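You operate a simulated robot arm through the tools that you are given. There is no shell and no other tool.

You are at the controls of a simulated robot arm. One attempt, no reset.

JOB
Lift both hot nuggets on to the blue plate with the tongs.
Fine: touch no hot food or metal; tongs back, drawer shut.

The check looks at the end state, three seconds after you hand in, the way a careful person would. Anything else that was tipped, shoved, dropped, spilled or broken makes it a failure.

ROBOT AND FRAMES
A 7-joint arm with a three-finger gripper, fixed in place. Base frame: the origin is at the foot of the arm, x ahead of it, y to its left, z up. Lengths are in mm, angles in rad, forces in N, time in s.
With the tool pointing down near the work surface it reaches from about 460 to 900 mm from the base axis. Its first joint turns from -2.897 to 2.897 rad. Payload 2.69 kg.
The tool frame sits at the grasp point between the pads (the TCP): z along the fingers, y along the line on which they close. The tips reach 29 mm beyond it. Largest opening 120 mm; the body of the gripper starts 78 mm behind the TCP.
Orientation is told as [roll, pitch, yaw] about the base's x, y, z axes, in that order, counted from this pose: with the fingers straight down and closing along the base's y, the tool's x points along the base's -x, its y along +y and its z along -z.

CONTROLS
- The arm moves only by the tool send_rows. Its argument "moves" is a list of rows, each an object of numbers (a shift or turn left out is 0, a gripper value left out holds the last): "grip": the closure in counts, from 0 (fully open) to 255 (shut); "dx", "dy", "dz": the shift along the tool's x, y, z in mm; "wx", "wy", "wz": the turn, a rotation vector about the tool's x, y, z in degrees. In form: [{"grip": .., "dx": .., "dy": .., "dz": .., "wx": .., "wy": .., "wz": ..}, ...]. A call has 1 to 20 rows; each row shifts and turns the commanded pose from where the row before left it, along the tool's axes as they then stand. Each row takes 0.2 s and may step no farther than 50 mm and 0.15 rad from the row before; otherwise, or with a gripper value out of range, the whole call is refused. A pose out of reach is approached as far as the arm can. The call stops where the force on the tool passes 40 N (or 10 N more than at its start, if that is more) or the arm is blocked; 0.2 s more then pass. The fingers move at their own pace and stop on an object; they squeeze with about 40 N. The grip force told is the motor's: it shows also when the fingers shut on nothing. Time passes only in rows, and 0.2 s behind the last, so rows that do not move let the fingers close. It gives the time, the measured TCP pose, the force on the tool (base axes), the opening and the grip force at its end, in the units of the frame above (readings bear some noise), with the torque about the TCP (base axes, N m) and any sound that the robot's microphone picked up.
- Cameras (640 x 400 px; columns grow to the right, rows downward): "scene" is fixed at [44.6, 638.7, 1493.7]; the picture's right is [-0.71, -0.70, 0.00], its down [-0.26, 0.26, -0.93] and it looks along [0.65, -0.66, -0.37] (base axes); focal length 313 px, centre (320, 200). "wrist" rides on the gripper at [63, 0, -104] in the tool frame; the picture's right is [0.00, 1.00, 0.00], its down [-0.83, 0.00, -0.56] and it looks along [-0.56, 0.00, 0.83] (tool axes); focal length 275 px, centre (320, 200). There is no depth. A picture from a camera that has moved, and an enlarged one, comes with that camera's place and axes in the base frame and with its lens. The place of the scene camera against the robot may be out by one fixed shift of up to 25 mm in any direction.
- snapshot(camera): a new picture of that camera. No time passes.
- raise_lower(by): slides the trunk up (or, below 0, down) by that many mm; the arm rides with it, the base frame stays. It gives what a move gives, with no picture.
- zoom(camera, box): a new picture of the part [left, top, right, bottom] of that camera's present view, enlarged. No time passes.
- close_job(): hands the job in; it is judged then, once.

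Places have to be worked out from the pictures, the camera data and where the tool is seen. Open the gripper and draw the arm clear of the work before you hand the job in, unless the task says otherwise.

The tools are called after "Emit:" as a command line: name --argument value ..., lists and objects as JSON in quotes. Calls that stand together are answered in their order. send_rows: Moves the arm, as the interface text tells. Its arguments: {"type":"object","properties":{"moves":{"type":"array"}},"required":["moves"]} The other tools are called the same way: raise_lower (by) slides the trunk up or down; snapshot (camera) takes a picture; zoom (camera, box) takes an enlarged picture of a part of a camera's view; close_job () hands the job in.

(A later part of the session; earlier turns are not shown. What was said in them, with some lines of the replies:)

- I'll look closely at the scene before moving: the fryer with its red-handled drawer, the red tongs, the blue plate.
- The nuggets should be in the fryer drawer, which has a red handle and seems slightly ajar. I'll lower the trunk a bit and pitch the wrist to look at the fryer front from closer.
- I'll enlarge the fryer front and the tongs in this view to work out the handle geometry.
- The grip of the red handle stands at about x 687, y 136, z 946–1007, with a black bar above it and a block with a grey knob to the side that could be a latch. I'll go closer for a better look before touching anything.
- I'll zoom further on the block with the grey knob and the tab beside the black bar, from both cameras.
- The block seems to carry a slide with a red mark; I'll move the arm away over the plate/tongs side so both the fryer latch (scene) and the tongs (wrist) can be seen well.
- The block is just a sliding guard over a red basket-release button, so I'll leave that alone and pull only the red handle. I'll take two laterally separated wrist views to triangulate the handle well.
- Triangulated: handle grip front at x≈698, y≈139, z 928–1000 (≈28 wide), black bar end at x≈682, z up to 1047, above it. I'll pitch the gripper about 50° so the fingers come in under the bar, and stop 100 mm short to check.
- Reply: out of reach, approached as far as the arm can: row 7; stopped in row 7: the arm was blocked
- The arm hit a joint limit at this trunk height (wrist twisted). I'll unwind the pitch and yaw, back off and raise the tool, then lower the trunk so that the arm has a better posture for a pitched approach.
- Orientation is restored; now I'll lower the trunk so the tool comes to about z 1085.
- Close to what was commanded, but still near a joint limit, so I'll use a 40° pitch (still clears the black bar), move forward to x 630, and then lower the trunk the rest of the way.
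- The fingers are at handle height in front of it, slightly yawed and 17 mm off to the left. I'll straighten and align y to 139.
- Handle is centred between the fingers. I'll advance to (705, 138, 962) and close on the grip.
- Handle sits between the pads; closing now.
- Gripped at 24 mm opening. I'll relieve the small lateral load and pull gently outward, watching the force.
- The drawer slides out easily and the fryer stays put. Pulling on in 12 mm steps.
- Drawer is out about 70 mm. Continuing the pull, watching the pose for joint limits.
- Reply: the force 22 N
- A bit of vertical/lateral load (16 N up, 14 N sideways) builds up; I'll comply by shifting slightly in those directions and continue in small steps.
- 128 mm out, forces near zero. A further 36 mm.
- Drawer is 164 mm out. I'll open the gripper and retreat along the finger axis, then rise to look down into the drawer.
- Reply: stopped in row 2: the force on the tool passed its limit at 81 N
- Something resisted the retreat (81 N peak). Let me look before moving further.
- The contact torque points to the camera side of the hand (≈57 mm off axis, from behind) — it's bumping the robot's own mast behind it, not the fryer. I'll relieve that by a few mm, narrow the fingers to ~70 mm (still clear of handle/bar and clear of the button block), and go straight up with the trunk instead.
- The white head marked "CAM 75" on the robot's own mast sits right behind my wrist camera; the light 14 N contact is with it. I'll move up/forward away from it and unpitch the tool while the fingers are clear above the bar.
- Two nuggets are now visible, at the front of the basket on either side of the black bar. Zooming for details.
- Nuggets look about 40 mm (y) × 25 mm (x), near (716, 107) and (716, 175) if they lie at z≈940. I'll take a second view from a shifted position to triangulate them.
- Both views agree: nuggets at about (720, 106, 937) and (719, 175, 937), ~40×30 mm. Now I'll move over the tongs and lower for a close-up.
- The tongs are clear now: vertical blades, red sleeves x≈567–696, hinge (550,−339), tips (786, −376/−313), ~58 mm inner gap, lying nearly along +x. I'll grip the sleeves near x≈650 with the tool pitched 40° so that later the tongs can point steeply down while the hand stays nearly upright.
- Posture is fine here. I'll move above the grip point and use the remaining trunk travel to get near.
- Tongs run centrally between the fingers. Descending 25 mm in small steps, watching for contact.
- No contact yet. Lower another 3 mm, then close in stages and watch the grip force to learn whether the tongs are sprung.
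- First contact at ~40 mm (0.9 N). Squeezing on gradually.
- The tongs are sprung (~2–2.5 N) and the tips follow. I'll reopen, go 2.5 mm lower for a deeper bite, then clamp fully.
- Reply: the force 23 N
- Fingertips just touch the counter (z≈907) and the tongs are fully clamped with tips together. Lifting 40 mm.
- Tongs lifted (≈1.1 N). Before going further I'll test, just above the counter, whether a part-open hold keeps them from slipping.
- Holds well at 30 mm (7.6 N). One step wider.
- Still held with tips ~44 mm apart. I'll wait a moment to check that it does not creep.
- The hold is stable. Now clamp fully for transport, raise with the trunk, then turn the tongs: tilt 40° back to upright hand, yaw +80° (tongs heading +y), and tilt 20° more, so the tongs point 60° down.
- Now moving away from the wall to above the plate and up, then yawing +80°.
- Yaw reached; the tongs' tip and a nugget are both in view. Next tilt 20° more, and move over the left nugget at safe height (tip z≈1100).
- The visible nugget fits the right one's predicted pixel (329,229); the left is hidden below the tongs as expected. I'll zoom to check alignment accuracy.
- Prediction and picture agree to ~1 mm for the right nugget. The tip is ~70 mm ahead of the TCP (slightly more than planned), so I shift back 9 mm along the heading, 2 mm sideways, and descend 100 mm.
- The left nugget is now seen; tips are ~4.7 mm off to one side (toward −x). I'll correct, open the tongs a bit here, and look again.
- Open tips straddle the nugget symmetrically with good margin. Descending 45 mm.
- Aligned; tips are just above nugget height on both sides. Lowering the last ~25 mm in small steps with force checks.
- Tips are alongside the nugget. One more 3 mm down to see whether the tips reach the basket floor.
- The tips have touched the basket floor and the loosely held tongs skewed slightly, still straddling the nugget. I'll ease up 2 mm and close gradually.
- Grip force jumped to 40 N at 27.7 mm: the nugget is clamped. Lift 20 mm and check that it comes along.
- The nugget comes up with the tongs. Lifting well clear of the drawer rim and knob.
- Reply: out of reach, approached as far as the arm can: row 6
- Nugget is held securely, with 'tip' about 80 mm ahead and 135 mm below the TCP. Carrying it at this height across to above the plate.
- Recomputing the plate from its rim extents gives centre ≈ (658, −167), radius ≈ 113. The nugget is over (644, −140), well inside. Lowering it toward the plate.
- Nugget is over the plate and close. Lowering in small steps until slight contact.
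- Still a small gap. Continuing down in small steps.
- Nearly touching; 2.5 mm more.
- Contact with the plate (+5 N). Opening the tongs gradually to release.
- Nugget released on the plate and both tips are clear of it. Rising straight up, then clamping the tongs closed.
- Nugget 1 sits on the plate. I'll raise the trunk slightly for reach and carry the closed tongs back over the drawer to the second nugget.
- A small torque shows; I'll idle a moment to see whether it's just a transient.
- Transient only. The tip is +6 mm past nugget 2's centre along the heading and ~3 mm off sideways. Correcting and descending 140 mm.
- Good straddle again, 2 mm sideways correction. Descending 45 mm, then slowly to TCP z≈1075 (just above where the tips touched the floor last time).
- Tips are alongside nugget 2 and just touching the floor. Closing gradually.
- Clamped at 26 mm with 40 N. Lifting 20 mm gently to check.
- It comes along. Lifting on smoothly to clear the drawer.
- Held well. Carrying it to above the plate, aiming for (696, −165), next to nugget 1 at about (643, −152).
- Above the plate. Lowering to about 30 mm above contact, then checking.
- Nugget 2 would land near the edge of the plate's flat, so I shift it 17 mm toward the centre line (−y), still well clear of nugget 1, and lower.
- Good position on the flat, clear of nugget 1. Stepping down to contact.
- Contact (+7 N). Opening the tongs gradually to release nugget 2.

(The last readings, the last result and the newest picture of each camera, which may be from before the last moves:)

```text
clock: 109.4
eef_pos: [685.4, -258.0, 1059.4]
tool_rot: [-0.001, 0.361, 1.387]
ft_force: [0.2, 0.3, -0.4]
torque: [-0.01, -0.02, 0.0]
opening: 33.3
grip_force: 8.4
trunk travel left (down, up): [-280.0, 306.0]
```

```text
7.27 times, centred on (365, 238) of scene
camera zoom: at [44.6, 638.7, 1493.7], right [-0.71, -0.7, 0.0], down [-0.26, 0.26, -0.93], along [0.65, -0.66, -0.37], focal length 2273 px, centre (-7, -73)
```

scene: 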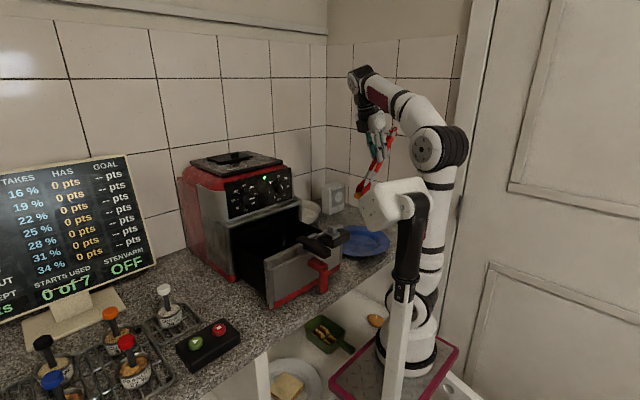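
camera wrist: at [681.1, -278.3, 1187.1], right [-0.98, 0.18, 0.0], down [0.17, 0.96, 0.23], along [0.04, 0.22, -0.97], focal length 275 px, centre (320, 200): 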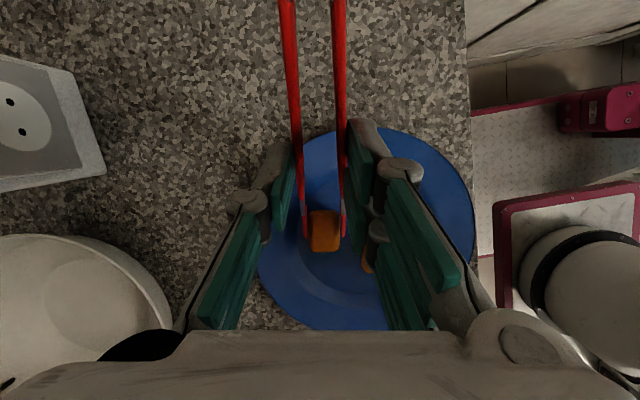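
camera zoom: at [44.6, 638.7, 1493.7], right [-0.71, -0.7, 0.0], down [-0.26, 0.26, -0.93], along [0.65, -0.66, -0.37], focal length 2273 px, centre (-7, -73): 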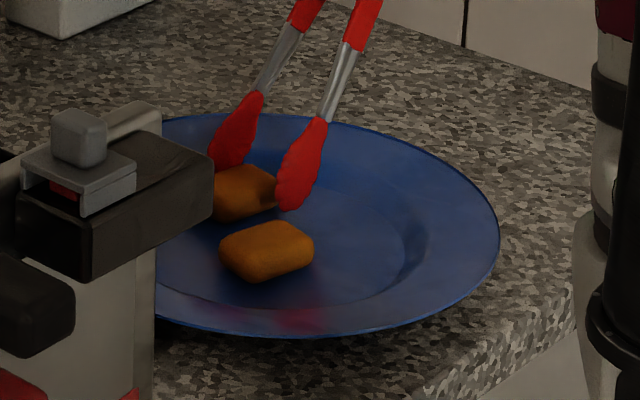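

Nugget 2 is free on the plate; the loosely held tongs have skewed a bit. I'll lift gently and re-clamp.

Emit:
send_rows --moves '[{"dx": 1.8, "dz": -4.7}, {"dx": 2.8, "dz": -7.5}, {"dx": 4.2, "dz": -11.2}, {"dx": 5.3, "dz": -14}, {}]'

Emit:
zoom --camera "wrist" --box '[220, 80, 420, 260]'

Emit:
zoom --camera "scene" --box '[320, 150, 420, 265]'

```text
clock: 110.6
eef_pos: [686.8, -257.2, 1099.6]
tool_rot: [-0.003, 0.36, 1.386]
ft_force: [-0.1, 0.8, -1.1]
torque: [0.01, -0.02, -0.01]
opening: 33.4
grip_force: 7.8
trunk travel left (down, up): [-280.0, 306.0]
```

```text
2.22 times, centred on (320, 170) of wrist
camera zoom: at [681.7, -278.3, 1219.4], right [-0.98, 0.18, 0.0], down [0.17, 0.96, 0.23], along [0.04, 0.22, -0.97], focal length 612 px, centre (320, 267)
```

zoom: 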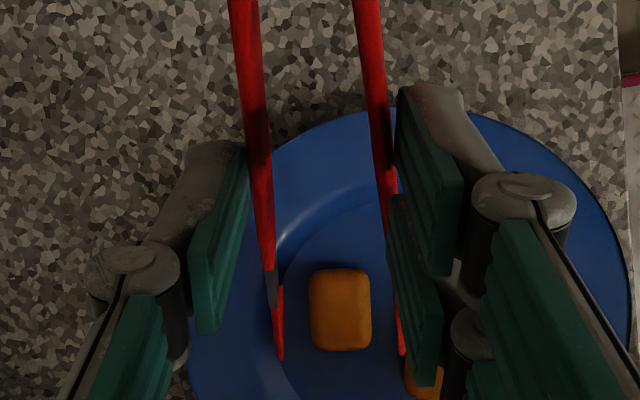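

```text
3.48 times, centred on (370, 208) of scene
camera zoom: at [44.6, 638.7, 1493.7], right [-0.71, -0.7, 0.0], down [-0.26, 0.26, -0.93], along [0.65, -0.66, -0.37], focal length 1087 px, centre (146, 174)
```

zoom: 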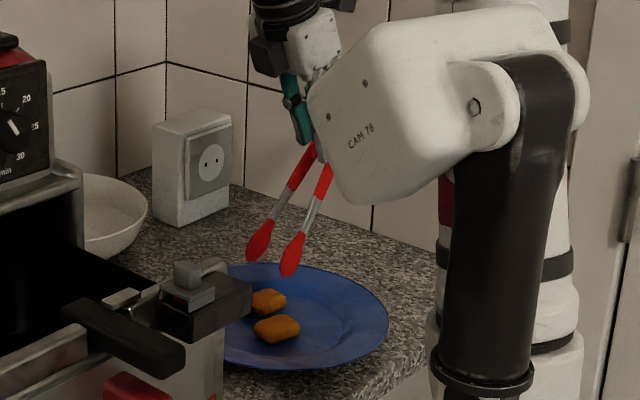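

Both nuggets rest on the plate. Re-clamping the tongs and rising.

Emit:
send_rows --moves '[{"grip": 200}, {"grip": 225}, {"grip": 255}, {}, {"dx": 9.4, "dz": -24.8}, {"dx": 9.4, "dz": -24.8}, {"dx": 9.4, "dz": -24.8}, {"dx": 9.4, "dz": -24.8}, {"dx": 9.4, "dz": -24.8}, {}]'

Emit:
snapshot --camera "wrist"

Emit:
zoom --camera "scene" --box '[320, 80, 420, 265]'

```text
clock: 112.8
eef_pos: [684.7, -256.4, 1233.5]
tool_rot: [-0.002, 0.361, 1.386]
ft_force: [0.0, 0.6, -1.2]
torque: [0.0, 0.0, 0.03]
opening: 11.7
grip_force: 39.1
trunk travel left (down, up): [-280.0, 306.0]
```

```text
taken
camera wrist: at [680.3, -277.9, 1353.1], right [-0.98, 0.18, 0.0], down [0.17, 0.96, 0.23], along [0.04, 0.22, -0.97], focal length 275 px, centre (320, 200)
```

wrist: 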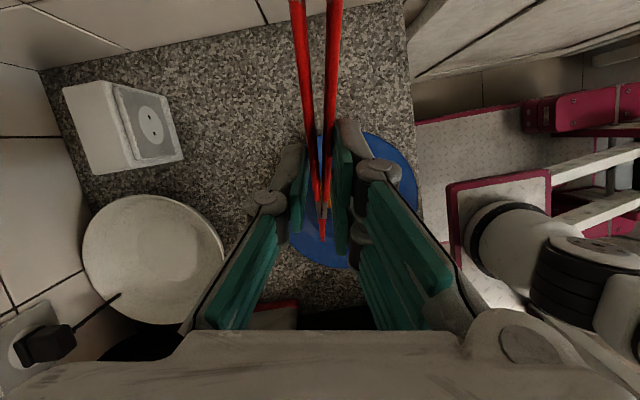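

```text
2.16 times, centred on (370, 172) of scene
camera zoom: at [44.6, 638.7, 1493.7], right [-0.71, -0.7, 0.0], down [-0.26, 0.26, -0.93], along [0.65, -0.66, -0.37], focal length 676 px, centre (212, 260)
```

zoom: 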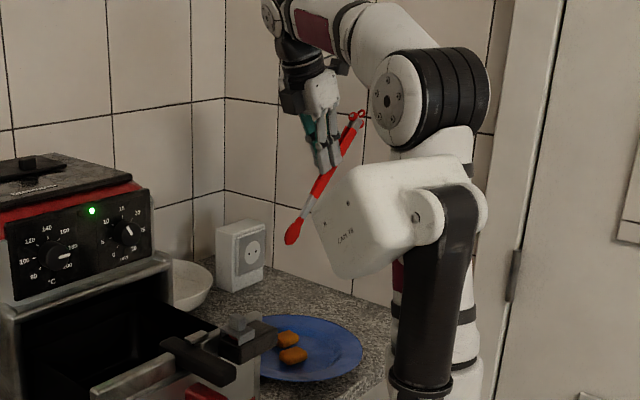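

Tongs aligned again. Now reverse the orientation: untilt and yaw back so the tongs head +x again.

Emit:
send_rows --moves '[{"wy": -6.9}, {"wy": -6.9}, {"wy": -6.9}, {"wz": 7.94}, {"wz": 7.94}, {"wz": 7.94}, {"wz": 7.94}, {"wz": 7.94}, {"wz": 7.94}, {"wz": 7.94}, {"wz": 7.94}, {"wz": 7.94}, {"wz": 7.94}, {}]'

Emit:
snapshot --camera "wrist"

```text
clock: 115.8
eef_pos: [685.6, -255.7, 1230.6]
tool_rot: [-0.002, -0.002, -0.001]
ft_force: [-0.2, -0.1, -1.5]
torque: [0.01, 0.04, -0.01]
opening: 11.6
grip_force: 38.5
trunk travel left (down, up): [-280.0, 306.0]
```

```text
taken
camera wrist: at [620.7, -256.8, 1336.3], right [-0.01, 1.0, 0.0], down [0.83, 0.01, 0.56], along [0.56, 0.0, -0.83], focal length 275 px, centre (320, 200)
```

wrist: 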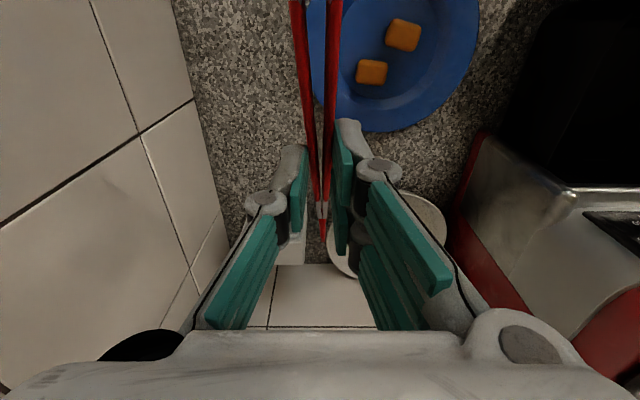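

Both nuggets are visible on the plate. Moving over the tongs' original place and pitching ~35° so the tongs lie level.

Emit:
send_rows --moves '[{"dx": 17.3, "dy": -28.9}, {"dx": 17.3, "dy": -28.9}, {"dx": 17.3, "dy": -28.9}, {"wy": -7}, {"wy": -7}, {"wy": -7}, {"wy": -7}, {"wy": -7}, {}]'

Emit:
snapshot --camera "wrist"

Emit:
zoom --camera "scene" --box '[320, 60, 460, 265]'

```text
clock: 117.8
eef_pos: [634.6, -344.3, 1231.8]
tool_rot: [-0.002, -0.616, 0.004]
ft_force: [0.3, 0.7, -0.5]
torque: [0.0, 0.03, 0.01]
opening: 11.7
grip_force: 39.4
trunk travel left (down, up): [-280.0, 306.0]
```

```text
taken
camera wrist: at [520.8, -343.7, 1280.4], right [-0.01, 1.0, 0.0], down [0.36, 0.01, 0.93], along [0.93, 0.0, -0.36], focal length 275 px, centre (320, 200)
```

wrist: 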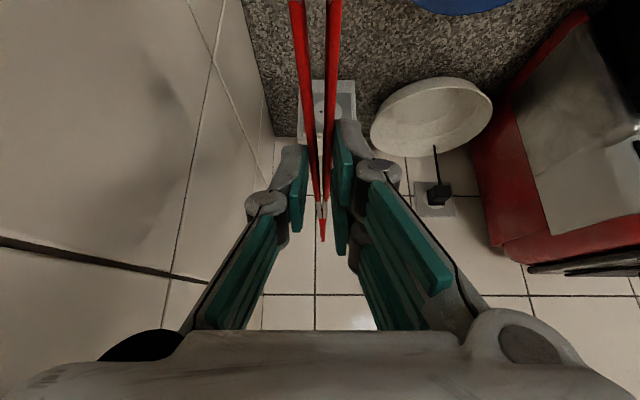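

```text
1.95 times, centred on (390, 162) of scene
camera zoom: at [44.6, 638.7, 1493.7], right [-0.71, -0.7, 0.0], down [-0.26, 0.26, -0.93], along [0.65, -0.66, -0.37], focal length 610 px, centre (183, 273)
```

zoom: 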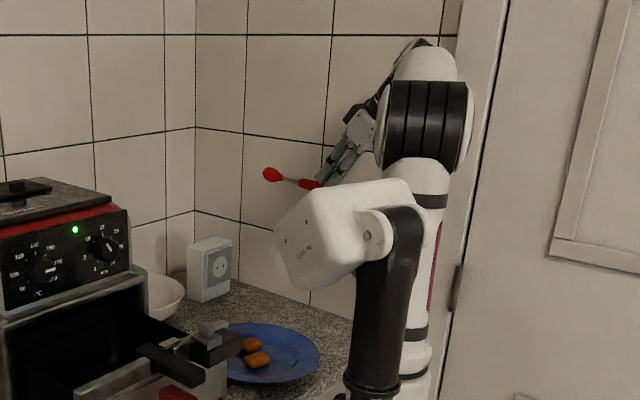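

The tongs still point slightly upward (≈3°); I'll level them, then lower the trunk to just above the counter.

Emit:
send_rows --moves '[{"wy": 3.2, "dy": 1.5}, {}]'

Emit:
raise_lower --by -260

Emit:
snapshot --camera "wrist"

Emit:
zoom --camera "scene" --box '[320, 140, 460, 260]'

```text
clock: 118.4
eef_pos: [633.8, -341.3, 1230.5]
tool_rot: [-0.003, -0.557, 0.005]
ft_force: [-0.3, -0.8, -1.0]
torque: [-0.01, 0.03, 0.0]
opening: 11.5
grip_force: 38.3
trunk travel left (down, up): [-280.0, 306.0]
```

```text
clock: 121.1
eef_pos: [633.7, -341.1, 971.8]
tool_rot: [-0.003, -0.557, 0.003]
ft_force: [-0.1, 0.0, -1.1]
torque: [-0.04, 0.08, 0.0]
opening: 11.6
grip_force: 38.1
trunk travel left (down, up): [-20.0, 566.0]
```

```text
taken
camera wrist: at [523.6, -342.4, 1027.0], right [-0.01, 1.0, 0.0], down [0.41, 0.01, 0.91], along [0.91, 0.0, -0.41], focal length 275 px, centre (320, 200)
```

wrist: 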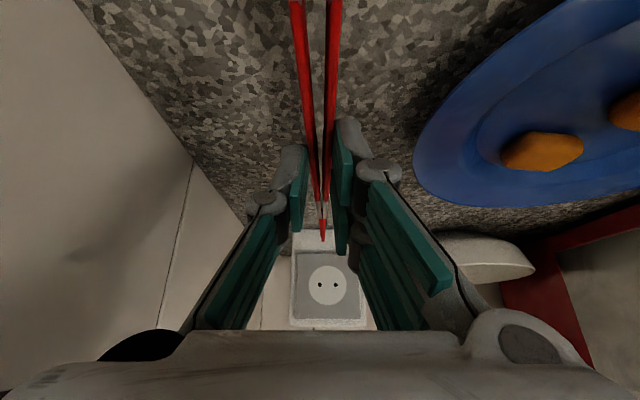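

```text
3.33 times, centred on (390, 200) of scene
camera zoom: at [44.6, 638.7, 1493.7], right [-0.71, -0.7, 0.0], down [-0.26, 0.26, -0.93], along [0.65, -0.66, -0.37], focal length 1042 px, centre (87, 200)
```

zoom: 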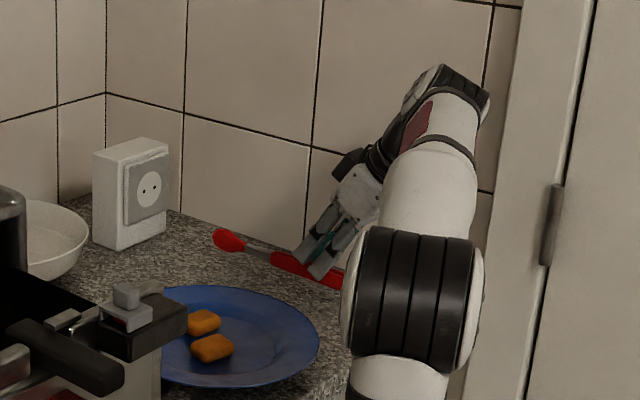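

Nearly level. Lowering in steps to the counter.

Emit:
send_rows --moves '[{"dx": 4.9, "dz": 7.9}, {"dx": 4.9, "dz": 7.9}, {"dx": 4.9, "dz": 7.9}, {}]'

Emit:
send_rows --moves '[{"dx": 1.3, "dz": 2.1}, {}]'

Emit:
send_rows --moves '[{"dx": 0.8, "dz": 1.3}, {}]'

Emit:
zoom --camera "scene" --box '[350, 190, 430, 260]'

```text
clock: 122.1
eef_pos: [633.0, -341.3, 946.3]
tool_rot: [-0.006, -0.563, 0.005]
ft_force: [1.3, -2.3, 32.6]
torque: [0.04, -0.06, -0.04]
opening: 11.8
grip_force: 39.1
trunk travel left (down, up): [-20.0, 566.0]
```

```text
clock: 122.7
eef_pos: [633.3, -341.6, 943.2]
tool_rot: [-0.005, -0.563, 0.005]
ft_force: [1.8, -1.6, 36.8]
torque: [-0.01, -0.58, 0.16]
opening: 11.8
grip_force: 38.8
trunk travel left (down, up): [-20.0, 566.0]
```

```text
clock: 123.3
eef_pos: [633.7, -342.8, 942.4]
tool_rot: [-0.007, -0.563, 0.008]
ft_force: [0.6, -2.2, 47.0]
torque: [0.04, -0.42, 0.17]
opening: 11.7
grip_force: 38.9
trunk travel left (down, up): [-20.0, 566.0]
```

```text
5.71 times, centred on (390, 225) of scene
camera zoom: at [44.6, 638.7, 1493.7], right [-0.71, -0.7, 0.0], down [-0.26, 0.26, -0.93], along [0.65, -0.66, -0.37], focal length 1786 px, centre (-80, 57)
```

zoom: 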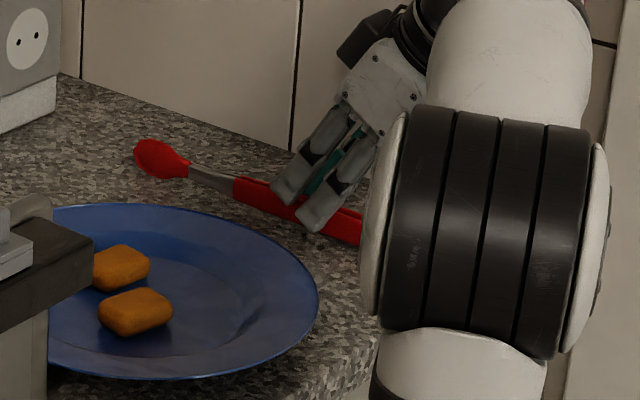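

The tongs were already resting on the counter at z≈946; I'll back up ~4 mm to unload, then check.

Emit:
send_rows --moves '[{"dx": -1.1, "dz": -1.7}, {"dx": -1.1, "dz": -1.7}, {}]'

Emit:
zoom --camera "scene" --box '[350, 190, 430, 260]'

Emit:
snapshot --camera "wrist"

```text
clock: 124.1
eef_pos: [633.7, -341.4, 943.5]
tool_rot: [-0.001, -0.558, 0.004]
ft_force: [6.1, -6.1, 18.4]
torque: [-0.21, -0.64, 0.17]
opening: 11.9
grip_force: 38.3
trunk travel left (down, up): [-20.0, 566.0]
```

```text
5.71 times, centred on (390, 225) of scene
camera zoom: at [44.6, 638.7, 1493.7], right [-0.71, -0.7, 0.0], down [-0.26, 0.26, -0.93], along [0.65, -0.66, -0.37], focal length 1786 px, centre (-80, 57)
```

zoom: 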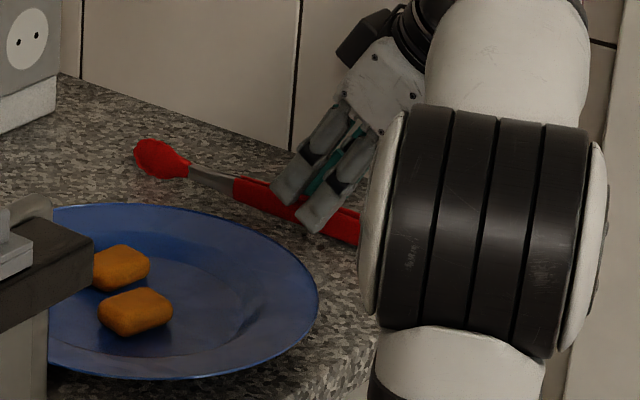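

```text
taken
camera wrist: at [523.8, -342.7, 998.1], right [-0.01, 1.0, 0.0], down [0.41, 0.01, 0.91], along [0.91, 0.0, -0.41], focal length 275 px, centre (320, 200)
```

wrist: 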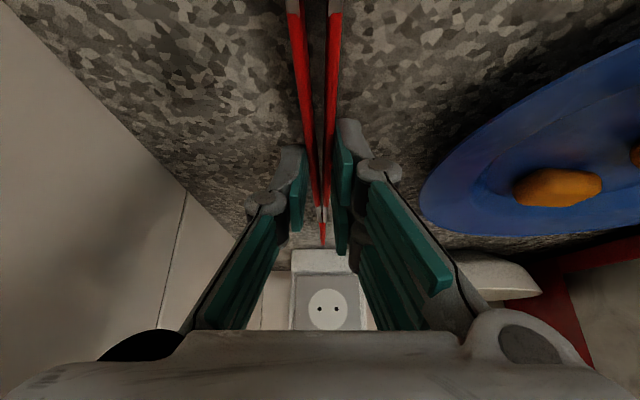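

Unload a little more, then open the fingers gradually so the tongs settle and spread on the counter.

Emit:
send_rows --moves '[{"dx": -0.8, "dz": -1.3}, {"grip": 225}, {"grip": 210}, {"grip": 198}, {"grip": 188}, {"grip": 178}, {"grip": 165}, {"grip": 150}, {"grip": 120}, {}, {}]'

Emit:
snapshot --camera "wrist"

Emit:
zoom --camera "scene" --box '[350, 190, 430, 260]'

```text
clock: 126.5
eef_pos: [634.3, -342.8, 944.4]
tool_rot: [-0.002, -0.557, 0.002]
ft_force: [-0.3, 0.1, -0.5]
torque: [-0.02, 0.01, -0.02]
opening: 63.5
grip_force: 0.0
trunk travel left (down, up): [-20.0, 566.0]
```

```text
taken
camera wrist: at [524.3, -342.6, 1000.4], right [-0.01, 1.0, 0.0], down [0.41, 0.01, 0.91], along [0.91, 0.0, -0.41], focal length 275 px, centre (320, 200)
```

wrist: 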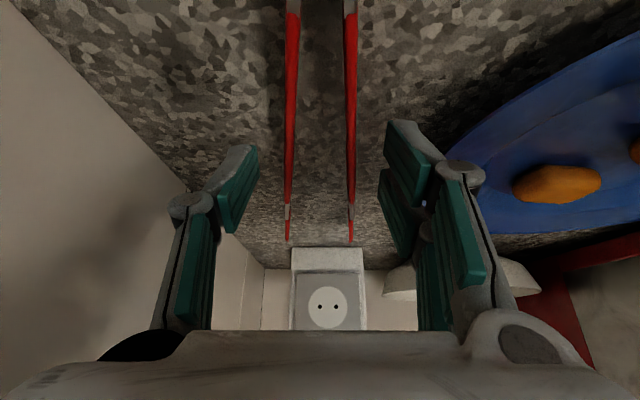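

```text
5.71 times, centred on (390, 225) of scene
camera zoom: at [44.6, 638.7, 1493.7], right [-0.71, -0.7, 0.0], down [-0.26, 0.26, -0.93], along [0.65, -0.66, -0.37], focal length 1786 px, centre (-80, 57)
```

zoom: 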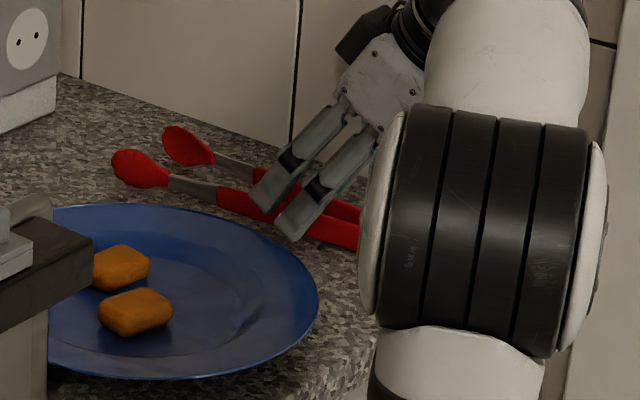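

Tongs lie open on the counter where they were. Rising straight up with the trunk and checking.

Emit:
raise_lower --by 130

Emit:
snapshot --camera "wrist"

Emit:
zoom --camera "scene" --box '[290, 170, 450, 270]'

```text
clock: 128.1
eef_pos: [633.2, -342.3, 1075.1]
tool_rot: [-0.001, -0.557, 0.003]
ft_force: [0.0, 0.0, -0.2]
torque: [-0.02, -0.01, 0.0]
opening: 63.8
grip_force: 0.1
trunk travel left (down, up): [-150.0, 436.0]
```

```text
taken
camera wrist: at [523.9, -342.4, 1130.7], right [-0.01, 1.0, 0.0], down [0.41, 0.01, 0.91], along [0.91, 0.0, -0.41], focal length 275 px, centre (320, 200)
```

wrist: 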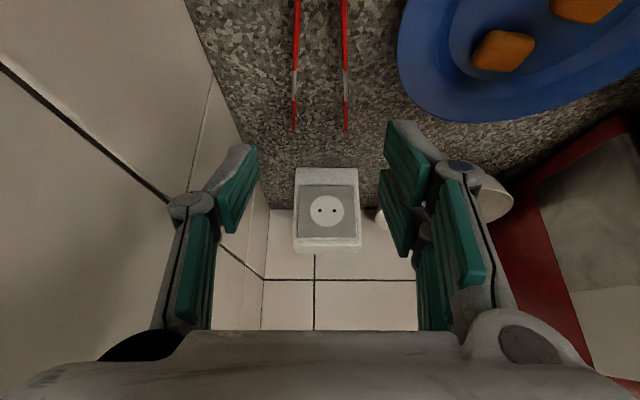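

```text
4.00 times, centred on (370, 220) of scene
camera zoom: at [44.6, 638.7, 1493.7], right [-0.71, -0.7, 0.0], down [-0.26, 0.26, -0.93], along [0.65, -0.66, -0.37], focal length 1250 px, centre (120, 120)
```

zoom: 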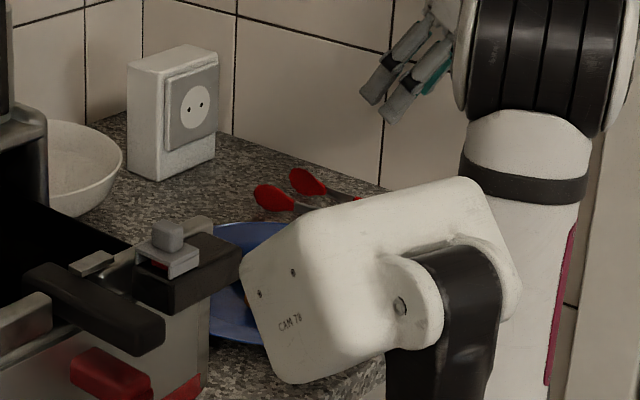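

Tongs are back within a few mm of their original place. Next, go and close the drawer by the red handle: raise, unpitch, and travel to above the handle.

Emit:
raise_lower --by 150

Emit:
send_rows --moves '[{"wy": 7.98, "grip": 127}, {"wy": 7.98}, {"wy": 7.98}, {"wy": 7.98}, {"dx": 8.4, "dy": 43.7, "dz": -1.7}, {"dx": 8.4, "dy": 43.7, "dz": -1.7}, {"dx": 8.4, "dy": 43.7, "dz": -1.7}, {"dx": 8.4, "dy": 43.7, "dz": -1.7}, {"dx": 8.4, "dy": 43.7, "dz": -1.7}, {"dx": 8.4, "dy": 43.7, "dz": -1.7}, {"dx": 8.4, "dy": 43.7, "dz": -1.7}, {"dx": 8.4, "dy": 43.7, "dz": -1.7}, {"dx": 8.4, "dy": 43.7, "dz": -1.7}, {"dx": 8.4, "dy": 43.7, "dz": -1.7}, {"dx": 8.4, "dy": 43.7, "dz": -1.7}, {}]'

Emit:
snapshot --camera "wrist"

Emit:
snapshot --camera "scene"

```text
clock: 129.8
eef_pos: [634.1, -340.4, 1225.0]
tool_rot: [-0.001, -0.558, 0.003]
ft_force: [0.1, -0.6, 0.4]
torque: [0.03, -0.02, 0.02]
opening: 63.4
grip_force: 0.0
trunk travel left (down, up): [-300.0, 286.0]
```

```text
clock: 133.2
eef_pos: [538.6, 141.2, 1242.3]
tool_rot: [-0.001, -0.001, 0.002]
ft_force: [0.2, 0.1, -0.1]
torque: [0.04, 0.0, -0.02]
opening: 60.3
grip_force: 0.1
trunk travel left (down, up): [-300.0, 286.0]
```

```text
taken
camera wrist: at [475.1, 139.7, 1347.7], right [-0.01, 1.0, 0.0], down [0.83, 0.01, 0.56], along [0.56, 0.0, -0.83], focal length 275 px, centre (320, 200)
```

wrist: 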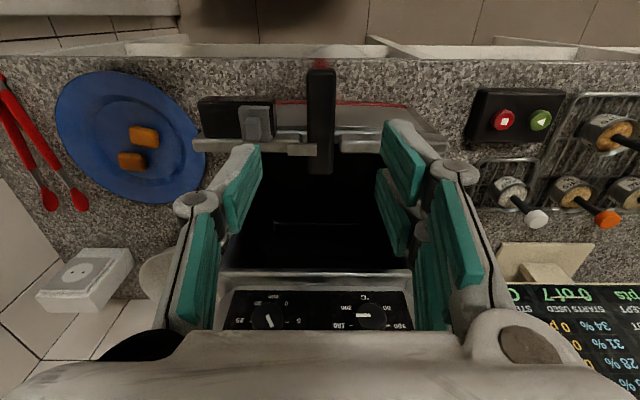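

```text
taken
```

scene: 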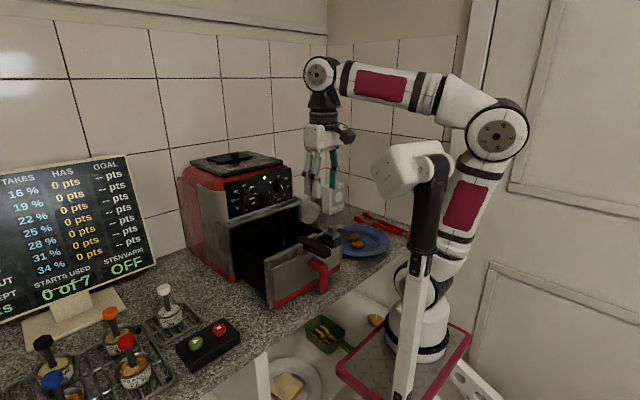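

Everything as expected: drawer empty, both nuggets on the plate. Now pitch 40° at height, matching the posture used for the earlier grip.

Emit:
send_rows --moves '[{"dx": -3, "dy": -1, "dz": -21}, {"wy": -8}, {"wy": -8}, {"wy": -8}, {"wy": -8}, {"wy": -8}, {}]'

Emit:
snapshot --camera "wrist"

Emit:
zoom --camera "scene" --box '[220, 80, 460, 300]'

```text
clock: 134.8
eef_pos: [543.0, 137.9, 1264.2]
tool_rot: [-0.001, -0.701, 0.005]
ft_force: [-0.9, -0.4, -0.6]
torque: [0.0, -0.02, 0.0]
opening: 60.5
grip_force: 0.1
trunk travel left (down, up): [-300.0, 286.0]
```

```text
taken
camera wrist: at [426.4, 137.1, 1303.5], right [-0.01, 1.0, 0.0], down [0.28, 0.01, 0.96], along [0.96, 0.0, -0.28], focal length 275 px, centre (320, 200)
```

wrist: 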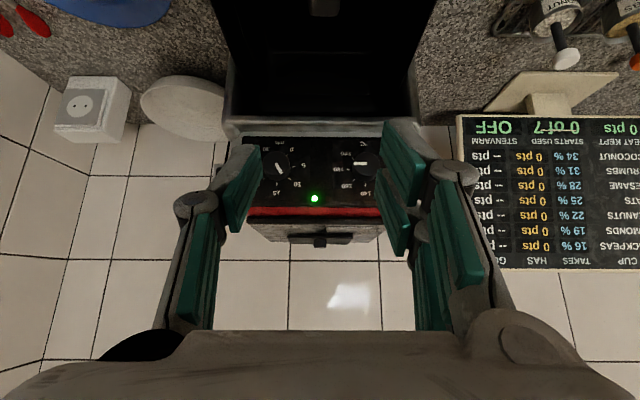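

```text
1.82 times, centred on (340, 190) of scene
camera zoom: at [44.6, 638.7, 1493.7], right [-0.71, -0.7, 0.0], down [-0.26, 0.26, -0.93], along [0.65, -0.66, -0.37], focal length 568 px, centre (284, 218)
```

zoom: 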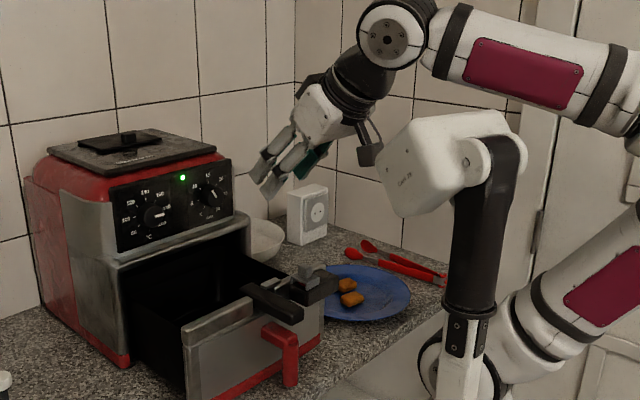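

Posture is fine with no contact. Lowering the trunk 190 mm first, and checking before the fingers pass the bar.

Emit:
raise_lower --by -190

Emit:
snapshot --camera "wrist"

Emit:
zoom --camera "scene" --box '[240, 160, 400, 300]'

```text
clock: 136.9
eef_pos: [543.2, 137.6, 1074.3]
tool_rot: [-0.001, -0.698, 0.005]
ft_force: [-0.4, -0.4, -0.3]
torque: [-0.02, -0.01, 0.02]
opening: 60.2
grip_force: 0.0
trunk travel left (down, up): [-110.0, 476.0]
```

```text
taken
camera wrist: at [426.4, 137.2, 1114.0], right [-0.01, 1.0, 0.0], down [0.28, 0.01, 0.96], along [0.96, 0.0, -0.28], focal length 275 px, centre (320, 200)
```

wrist: 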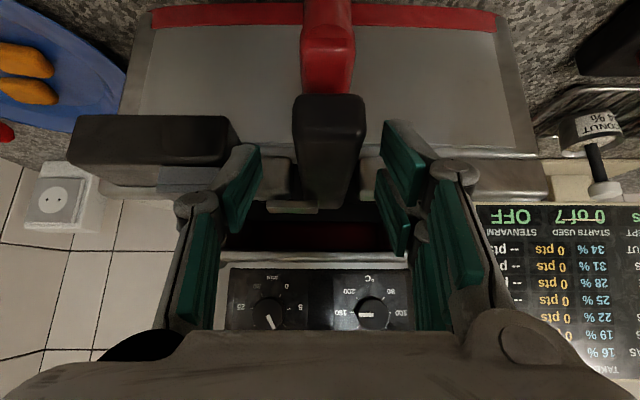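

```text
2.86 times, centred on (320, 230) of scene
camera zoom: at [44.6, 638.7, 1493.7], right [-0.71, -0.7, 0.0], down [-0.26, 0.26, -0.93], along [0.65, -0.66, -0.37], focal length 893 px, centre (320, 114)
```

zoom: 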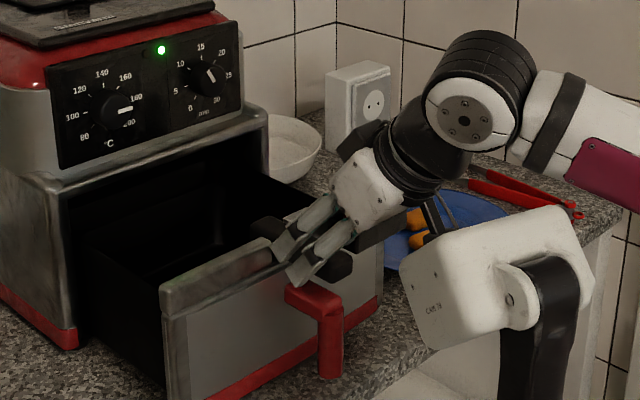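

Fingers straddle the bar with clearance on both sides, and the block is clear by ~9 mm. Shift 2 mm in +y and continue down.

Emit:
send_rows --moves '[{"dy": 2}, {}]'

Emit:
raise_lower --by -60

Emit:
snapshot --camera "wrist"

```text
clock: 137.5
eef_pos: [542.8, 139.4, 1074.6]
tool_rot: [-0.003, -0.698, 0.001]
ft_force: [-0.4, 0.3, 0.4]
torque: [-0.01, 0.01, 0.02]
opening: 60.1
grip_force: 0.0
trunk travel left (down, up): [-110.0, 476.0]
```

```text
clock: 138.5
eef_pos: [542.4, 140.4, 1014.7]
tool_rot: [-0.002, -0.698, 0.002]
ft_force: [-0.2, 0.5, -0.3]
torque: [-0.03, -0.02, 0.01]
opening: 60.5
grip_force: 0.2
trunk travel left (down, up): [-50.0, 536.0]
```

```text
taken
camera wrist: at [426.5, 139.2, 1054.0], right [-0.01, 1.0, 0.0], down [0.28, 0.01, 0.96], along [0.96, 0.0, -0.28], focal length 275 px, centre (320, 200)
```

wrist: 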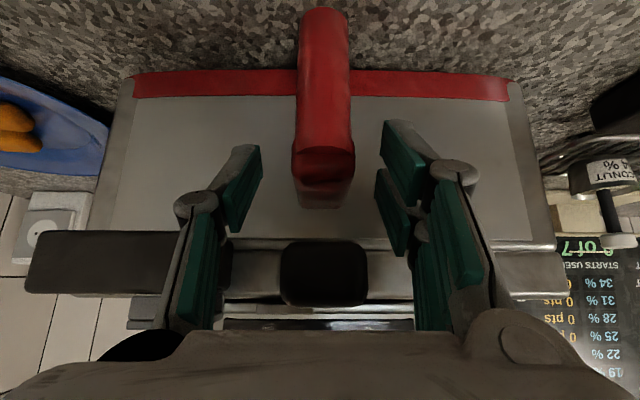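

No contact. Final 50 mm down to handle grip height.

Emit:
raise_lower --by -48

Emit:
snapshot --camera "wrist"

```text
clock: 139.4
eef_pos: [542.3, 140.3, 965.2]
tool_rot: [-0.003, -0.698, 0.002]
ft_force: [-1.4, 0.3, 0.1]
torque: [0.02, 0.0, 0.0]
opening: 60.5
grip_force: 0.1
trunk travel left (down, up): [-2.0, 584.0]
```

```text
taken
camera wrist: at [426.5, 139.1, 1006.0], right [-0.01, 1.0, 0.0], down [0.28, 0.01, 0.96], along [0.96, 0.0, -0.28], focal length 275 px, centre (320, 200)
```

wrist: 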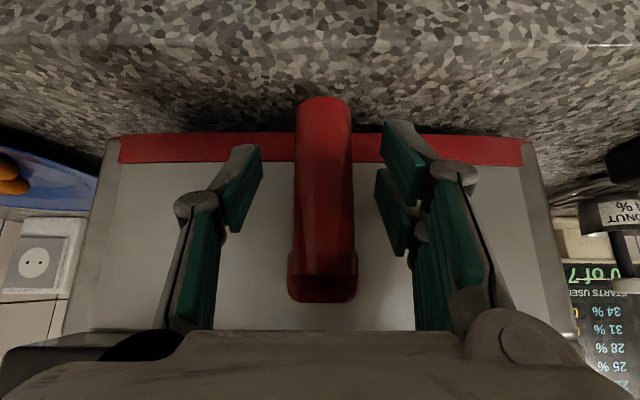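

Same view as the earlier grip. Closing on the handle.

Emit:
send_rows --moves '[{"grip": 255}, {}, {}, {"dx": -9.2, "dz": 7.7}, {"dx": -9.2, "dz": 7.7}, {}]'

```text
clock: 140.8
eef_pos: [567.4, 140.8, 965.5]
tool_rot: [-0.003, -0.695, 0.005]
ft_force: [-0.7, 14.7, 0.3]
torque: [-1.18, -0.04, 0.43]
opening: 24.6
grip_force: 40.2
trunk travel left (down, up): [-2.0, 584.0]
```

Pushing works; relieving the side load and continuing inward in 12 mm steps.

Emit:
send_rows --moves '[{"dy": 1.5}, {"dx": -9.2, "dz": 7.7}, {"dx": -9.2, "dz": 7.7}, {"dx": -9.2, "dz": 7.7}, {"dx": -9.2, "dz": 7.7}, {}]'

Emit:
send_rows --moves '[{"dx": -9.2, "dz": 7.7}, {"dx": -9.2, "dz": 7.7}, {"dx": -9.2, "dz": 7.7}, {}]'

Emit:
zoom --camera "scene" --box '[190, 150, 390, 300]'

```text
clock: 142.2
eef_pos: [615.1, 141.4, 966.9]
tool_rot: [-0.005, -0.697, 0.003]
ft_force: [1.2, -5.1, 0.4]
torque: [-0.84, -0.1, 0.31]
opening: 24.5
grip_force: 39.8
trunk travel left (down, up): [-2.0, 584.0]
```

```text
clock: 143.2
eef_pos: [652.9, 141.5, 966.4]
tool_rot: [-0.001, -0.699, 0.005]
ft_force: [1.3, 0.5, -0.5]
torque: [-0.95, 0.89, 0.31]
opening: 24.5
grip_force: 40.1
trunk travel left (down, up): [-2.0, 584.0]
```

```text
2.67 times, centred on (290, 225) of scene
camera zoom: at [44.6, 638.7, 1493.7], right [-0.71, -0.7, 0.0], down [-0.26, 0.26, -0.93], along [0.65, -0.66, -0.37], focal length 834 px, centre (400, 133)
```

zoom: 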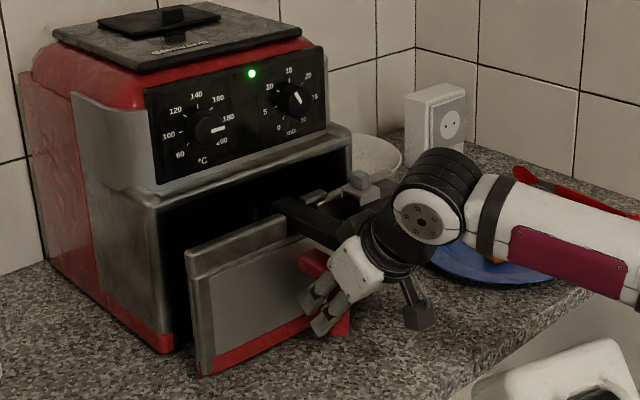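

Emit:
send_rows --moves '[{"dx": -9.2, "dz": 7.7}, {"dx": -9.2, "dz": 7.7}, {"dx": -9.2, "dz": 7.7}, {}]'

Emit:
send_rows --moves '[{"dx": -4.6, "dz": 3.85}, {"dx": -3, "dz": 2.5}, {"dx": -2.3, "dz": 1.9}, {}]'

Emit:
zoom --camera "scene" --box '[170, 140, 350, 290]'

```text
clock: 144.2
eef_pos: [688.4, 141.4, 966.8]
tool_rot: [-0.003, -0.699, 0.002]
ft_force: [1.8, -3.6, -0.3]
torque: [-0.88, -0.83, 0.5]
opening: 24.6
grip_force: 40.2
trunk travel left (down, up): [-2.0, 584.0]
```

```text
clock: 145.2
eef_pos: [700.6, 142.1, 965.4]
tool_rot: [-0.001, -0.7, 0.003]
ft_force: [1.4, -6.3, 0.5]
torque: [-0.88, 0.55, 0.44]
opening: 24.5
grip_force: 40.4
trunk travel left (down, up): [-2.0, 584.0]
```

```text
2.67 times, centred on (260, 215) of scene
camera zoom: at [44.6, 638.7, 1493.7], right [-0.71, -0.7, 0.0], down [-0.26, 0.26, -0.93], along [0.65, -0.66, -0.37], focal length 834 px, centre (480, 160)
```

zoom: 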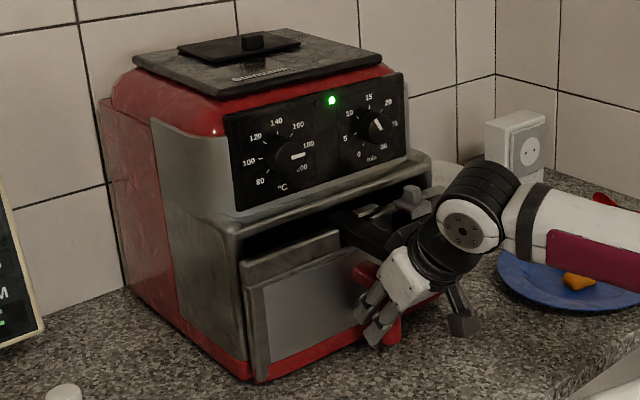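

A few mm left. Pushing gently until it stops.

Emit:
send_rows --moves '[{"dx": -1.9, "dz": 1.6}, {"dx": -1.9, "dz": 1.6}, {}]'

Emit:
send_rows --moves '[{"dx": -1.15, "dz": 0.95}, {}]'

Emit:
send_rows --moves '[{"dx": -0.8, "dz": 0.65}, {}]'

Emit:
zoom --camera "scene" --box '[170, 140, 350, 290]'

```text
clock: 146.0
eef_pos: [704.3, 141.9, 966.8]
tool_rot: [-0.003, -0.698, 0.003]
ft_force: [2.1, -13.2, 0.1]
torque: [-0.84, 0.34, 0.38]
opening: 24.8
grip_force: 40.2
trunk travel left (down, up): [-2.0, 584.0]
```

```text
clock: 146.6
eef_pos: [705.6, 142.4, 965.9]
tool_rot: [-0.002, -0.697, 0.004]
ft_force: [1.7, -12.2, 0.0]
torque: [-0.71, -0.06, 0.39]
opening: 24.7
grip_force: 40.3
trunk travel left (down, up): [-2.0, 584.0]
```

```text
clock: 147.2
eef_pos: [706.7, 142.5, 966.1]
tool_rot: [0.0, -0.696, 0.005]
ft_force: [-0.7, -11.2, 0.0]
torque: [-0.69, -0.07, 0.46]
opening: 24.7
grip_force: 39.9
trunk travel left (down, up): [-2.0, 584.0]
```

```text
2.67 times, centred on (260, 215) of scene
camera zoom: at [44.6, 638.7, 1493.7], right [-0.71, -0.7, 0.0], down [-0.26, 0.26, -0.93], along [0.65, -0.66, -0.37], focal length 834 px, centre (480, 160)
```

zoom: 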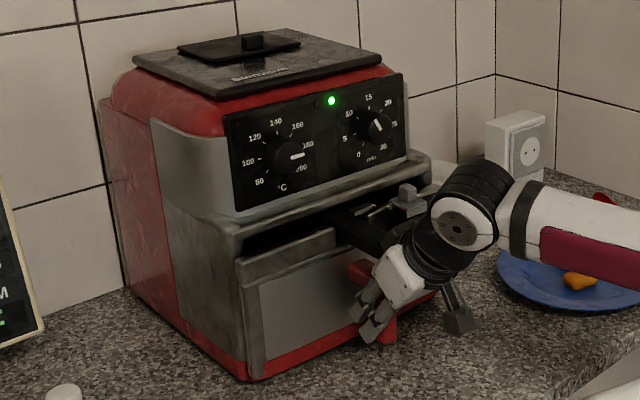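

Emit:
send_rows --moves '[{"dx": -0.8, "dy": -1, "dz": 0.65}, {}]'

Emit:
send_rows --moves '[{"dx": -0.8, "dz": 0.65}, {}]'

Emit:
send_rows --moves '[{"dx": -0.8, "dz": 0.65}, {}]'

Emit:
zoom --camera "scene" --box '[210, 180, 310, 280]'

```text
clock: 147.8
eef_pos: [707.0, 142.3, 966.5]
tool_rot: [0.0, -0.697, 0.005]
ft_force: [-14.5, -3.0, 0.0]
torque: [-0.71, 0.25, 0.36]
opening: 24.8
grip_force: 40.0
trunk travel left (down, up): [-2.0, 584.0]
```

```text
clock: 148.4
eef_pos: [707.0, 142.8, 966.2]
tool_rot: [-0.001, -0.698, 0.004]
ft_force: [-27.7, 7.7, -0.3]
torque: [-0.55, -0.15, 0.41]
opening: 25.1
grip_force: 39.9
trunk travel left (down, up): [-2.0, 584.0]
```

```text
clock: 149.0
eef_pos: [708.5, 140.7, 966.3]
tool_rot: [-0.003, -0.697, 0.004]
ft_force: [-29.5, 5.7, 0.1]
torque: [-0.42, -0.18, 0.32]
opening: 25.6
grip_force: 39.7
trunk travel left (down, up): [-2.0, 584.0]
```

```text
4.00 times, centred on (260, 230) of scene
camera zoom: at [44.6, 638.7, 1493.7], right [-0.71, -0.7, 0.0], down [-0.26, 0.26, -0.93], along [0.65, -0.66, -0.37], focal length 1250 px, centre (560, 80)
```

zoom: 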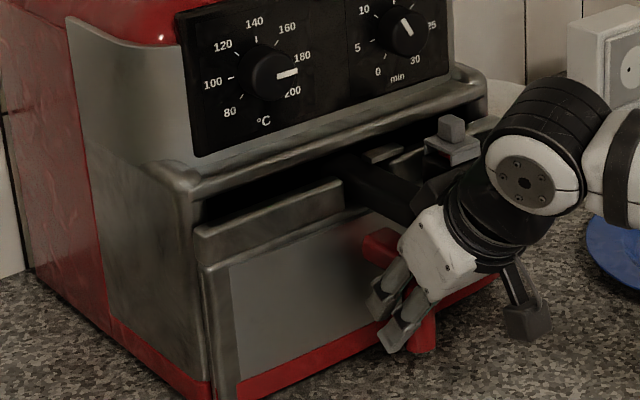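

Force climbs to −29 N: the drawer is against its stop and looks flush as at the start. Ease off, release and retreat straight back the way I first came in.

Emit:
send_rows --moves '[{"dx": 0.8, "dz": -0.65}, {"grip": 180}, {"grip": 100}, {}, {}]'

Emit:
send_rows --moves '[{"dx": 17.3, "dz": -11.9}, {"dx": 26, "dz": -17.9}, {"dx": 26, "dz": -17.9}, {}]'

Emit:
snapshot --camera "wrist"

Emit:
zoom --camera "scene" --box '[220, 180, 320, 280]'

```text
clock: 150.2
eef_pos: [709.3, 141.6, 965.9]
tool_rot: [-0.001, -0.698, 0.001]
ft_force: [-1.0, -0.1, 1.2]
torque: [0.04, -0.02, 0.02]
opening: 72.8
grip_force: 0.2
trunk travel left (down, up): [-2.0, 584.0]
```

```text
clock: 151.2
eef_pos: [623.7, 140.1, 959.4]
tool_rot: [-0.002, -0.698, 0.004]
ft_force: [-0.7, -0.1, -0.6]
torque: [0.01, 0.0, -0.03]
opening: 73.2
grip_force: 0.2
trunk travel left (down, up): [-2.0, 584.0]
```

```text
taken
camera wrist: at [507.5, 140.2, 998.6], right [-0.01, 1.0, 0.0], down [0.28, 0.01, 0.96], along [0.96, 0.0, -0.28], focal length 275 px, centre (320, 200)
```

wrist: 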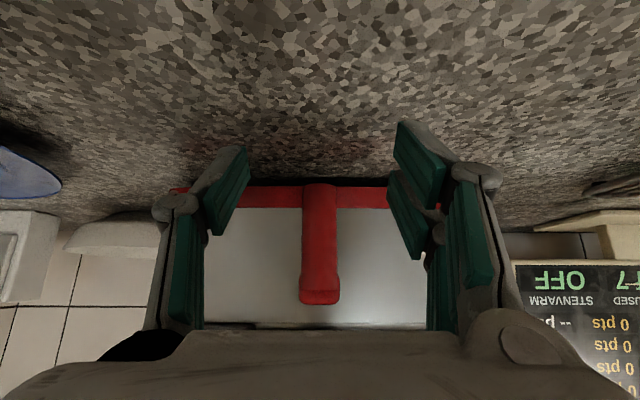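

```text
4.00 times, centred on (270, 230) of scene
camera zoom: at [44.6, 638.7, 1493.7], right [-0.71, -0.7, 0.0], down [-0.26, 0.26, -0.93], along [0.65, -0.66, -0.37], focal length 1250 px, centre (520, 80)
```

zoom: 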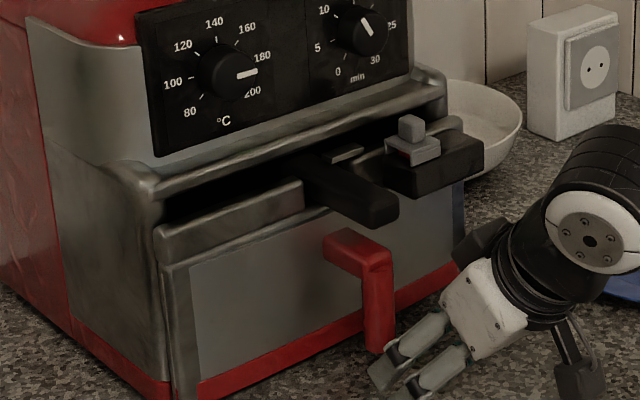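

The drawer is shut, matching the initial picture. Raising the arm clear, opening the gripper fully, and checking the whole scene.

Emit:
raise_lower --by 300

Emit:
send_rows --moves '[{"wy": 8, "grip": 0, "dz": -15}, {"wy": 8, "dz": -15}, {"wy": 8, "dz": -15}, {"wy": 8}, {"wy": 8}, {"dx": 30}, {"dx": 30}, {}]'

Emit:
snapshot --camera "wrist"

Emit:
snapshot --camera "scene"

Emit:
zoom --camera "scene" --box '[290, 170, 450, 270]'

```text
clock: 154.2
eef_pos: [626.0, 138.8, 1257.9]
tool_rot: [-0.002, -0.697, 0.004]
ft_force: [-0.2, -0.4, -0.1]
torque: [0.0, -0.01, 0.01]
opening: 72.9
grip_force: 0.1
trunk travel left (down, up): [-302.0, 284.0]
```

```text
clock: 156.0
eef_pos: [541.7, 139.6, 1295.7]
tool_rot: [-0.002, 0.0, 0.002]
ft_force: [0.5, 0.2, 0.0]
torque: [0.01, 0.04, -0.02]
opening: 120.0
grip_force: 0.1
trunk travel left (down, up): [-302.0, 284.0]
```

```text
taken
camera wrist: at [477.1, 139.4, 1400.7], right [-0.01, 1.0, 0.0], down [0.83, 0.01, 0.56], along [0.56, 0.0, -0.83], focal length 275 px, centre (320, 200)
```

wrist: 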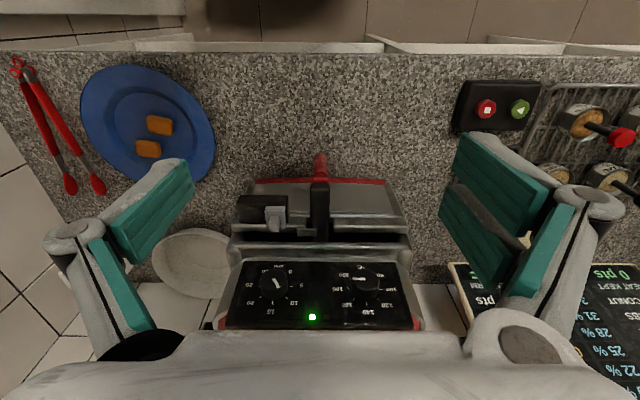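

```text
taken
```

scene: 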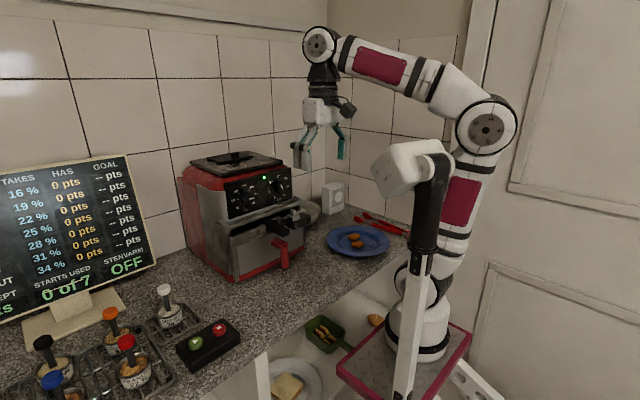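

```text
4.00 times, centred on (370, 220) of scene
camera zoom: at [44.6, 638.7, 1493.7], right [-0.71, -0.7, 0.0], down [-0.26, 0.26, -0.93], along [0.65, -0.66, -0.37], focal length 1250 px, centre (120, 120)
```

zoom: 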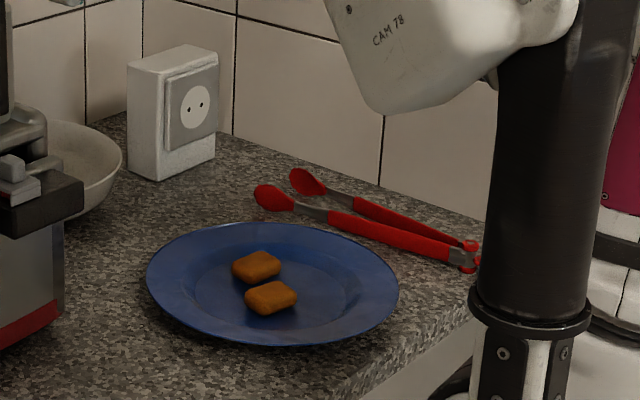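

All done. Both nuggets are on the plate, the plate hasn't moved, and the tongs lie within a few mm of their original spot. The drawer is shut, nothing else has moved, and the open gripper is clear of the work, so I'm handing in.

Emit:
close_job

```text
The job is handed in.
```

I moved both nuggets onto the blue plate with the tongs and handed the job in. I haven't seen the check's verdict.

At hand-in:

- **Nuggets:** both lie flat on the plate, side by side. Only the tongs' red tips touched them. The gripper touched only the drawer's red handle, the tongs' red sleeves and the countertop.
- **Tongs:** they are back on the counter, open, about 6 mm from where they started.
- **Drawer:** I pushed it in by the handle until it hit its stop. It looks the same as in the first picture.
- **Everything else:** the plate, fryer, bowl, cups and button box look unmoved in the last pictures. I left the release button and its cover alone.
- **Arm:** the gripper is open and clear of the work.

Two contacts were harder than I wanted, and nothing looks damaged in the last pictures:

- **Camera bump:** while backing off the drawer handle, the wrist camera bumped what looked like the robot's own "CAM 78" mast, peaking at 81 N.
- **Tongs on the counter:** I pressed them down with up to 47 N before noticing they were already resting on it.
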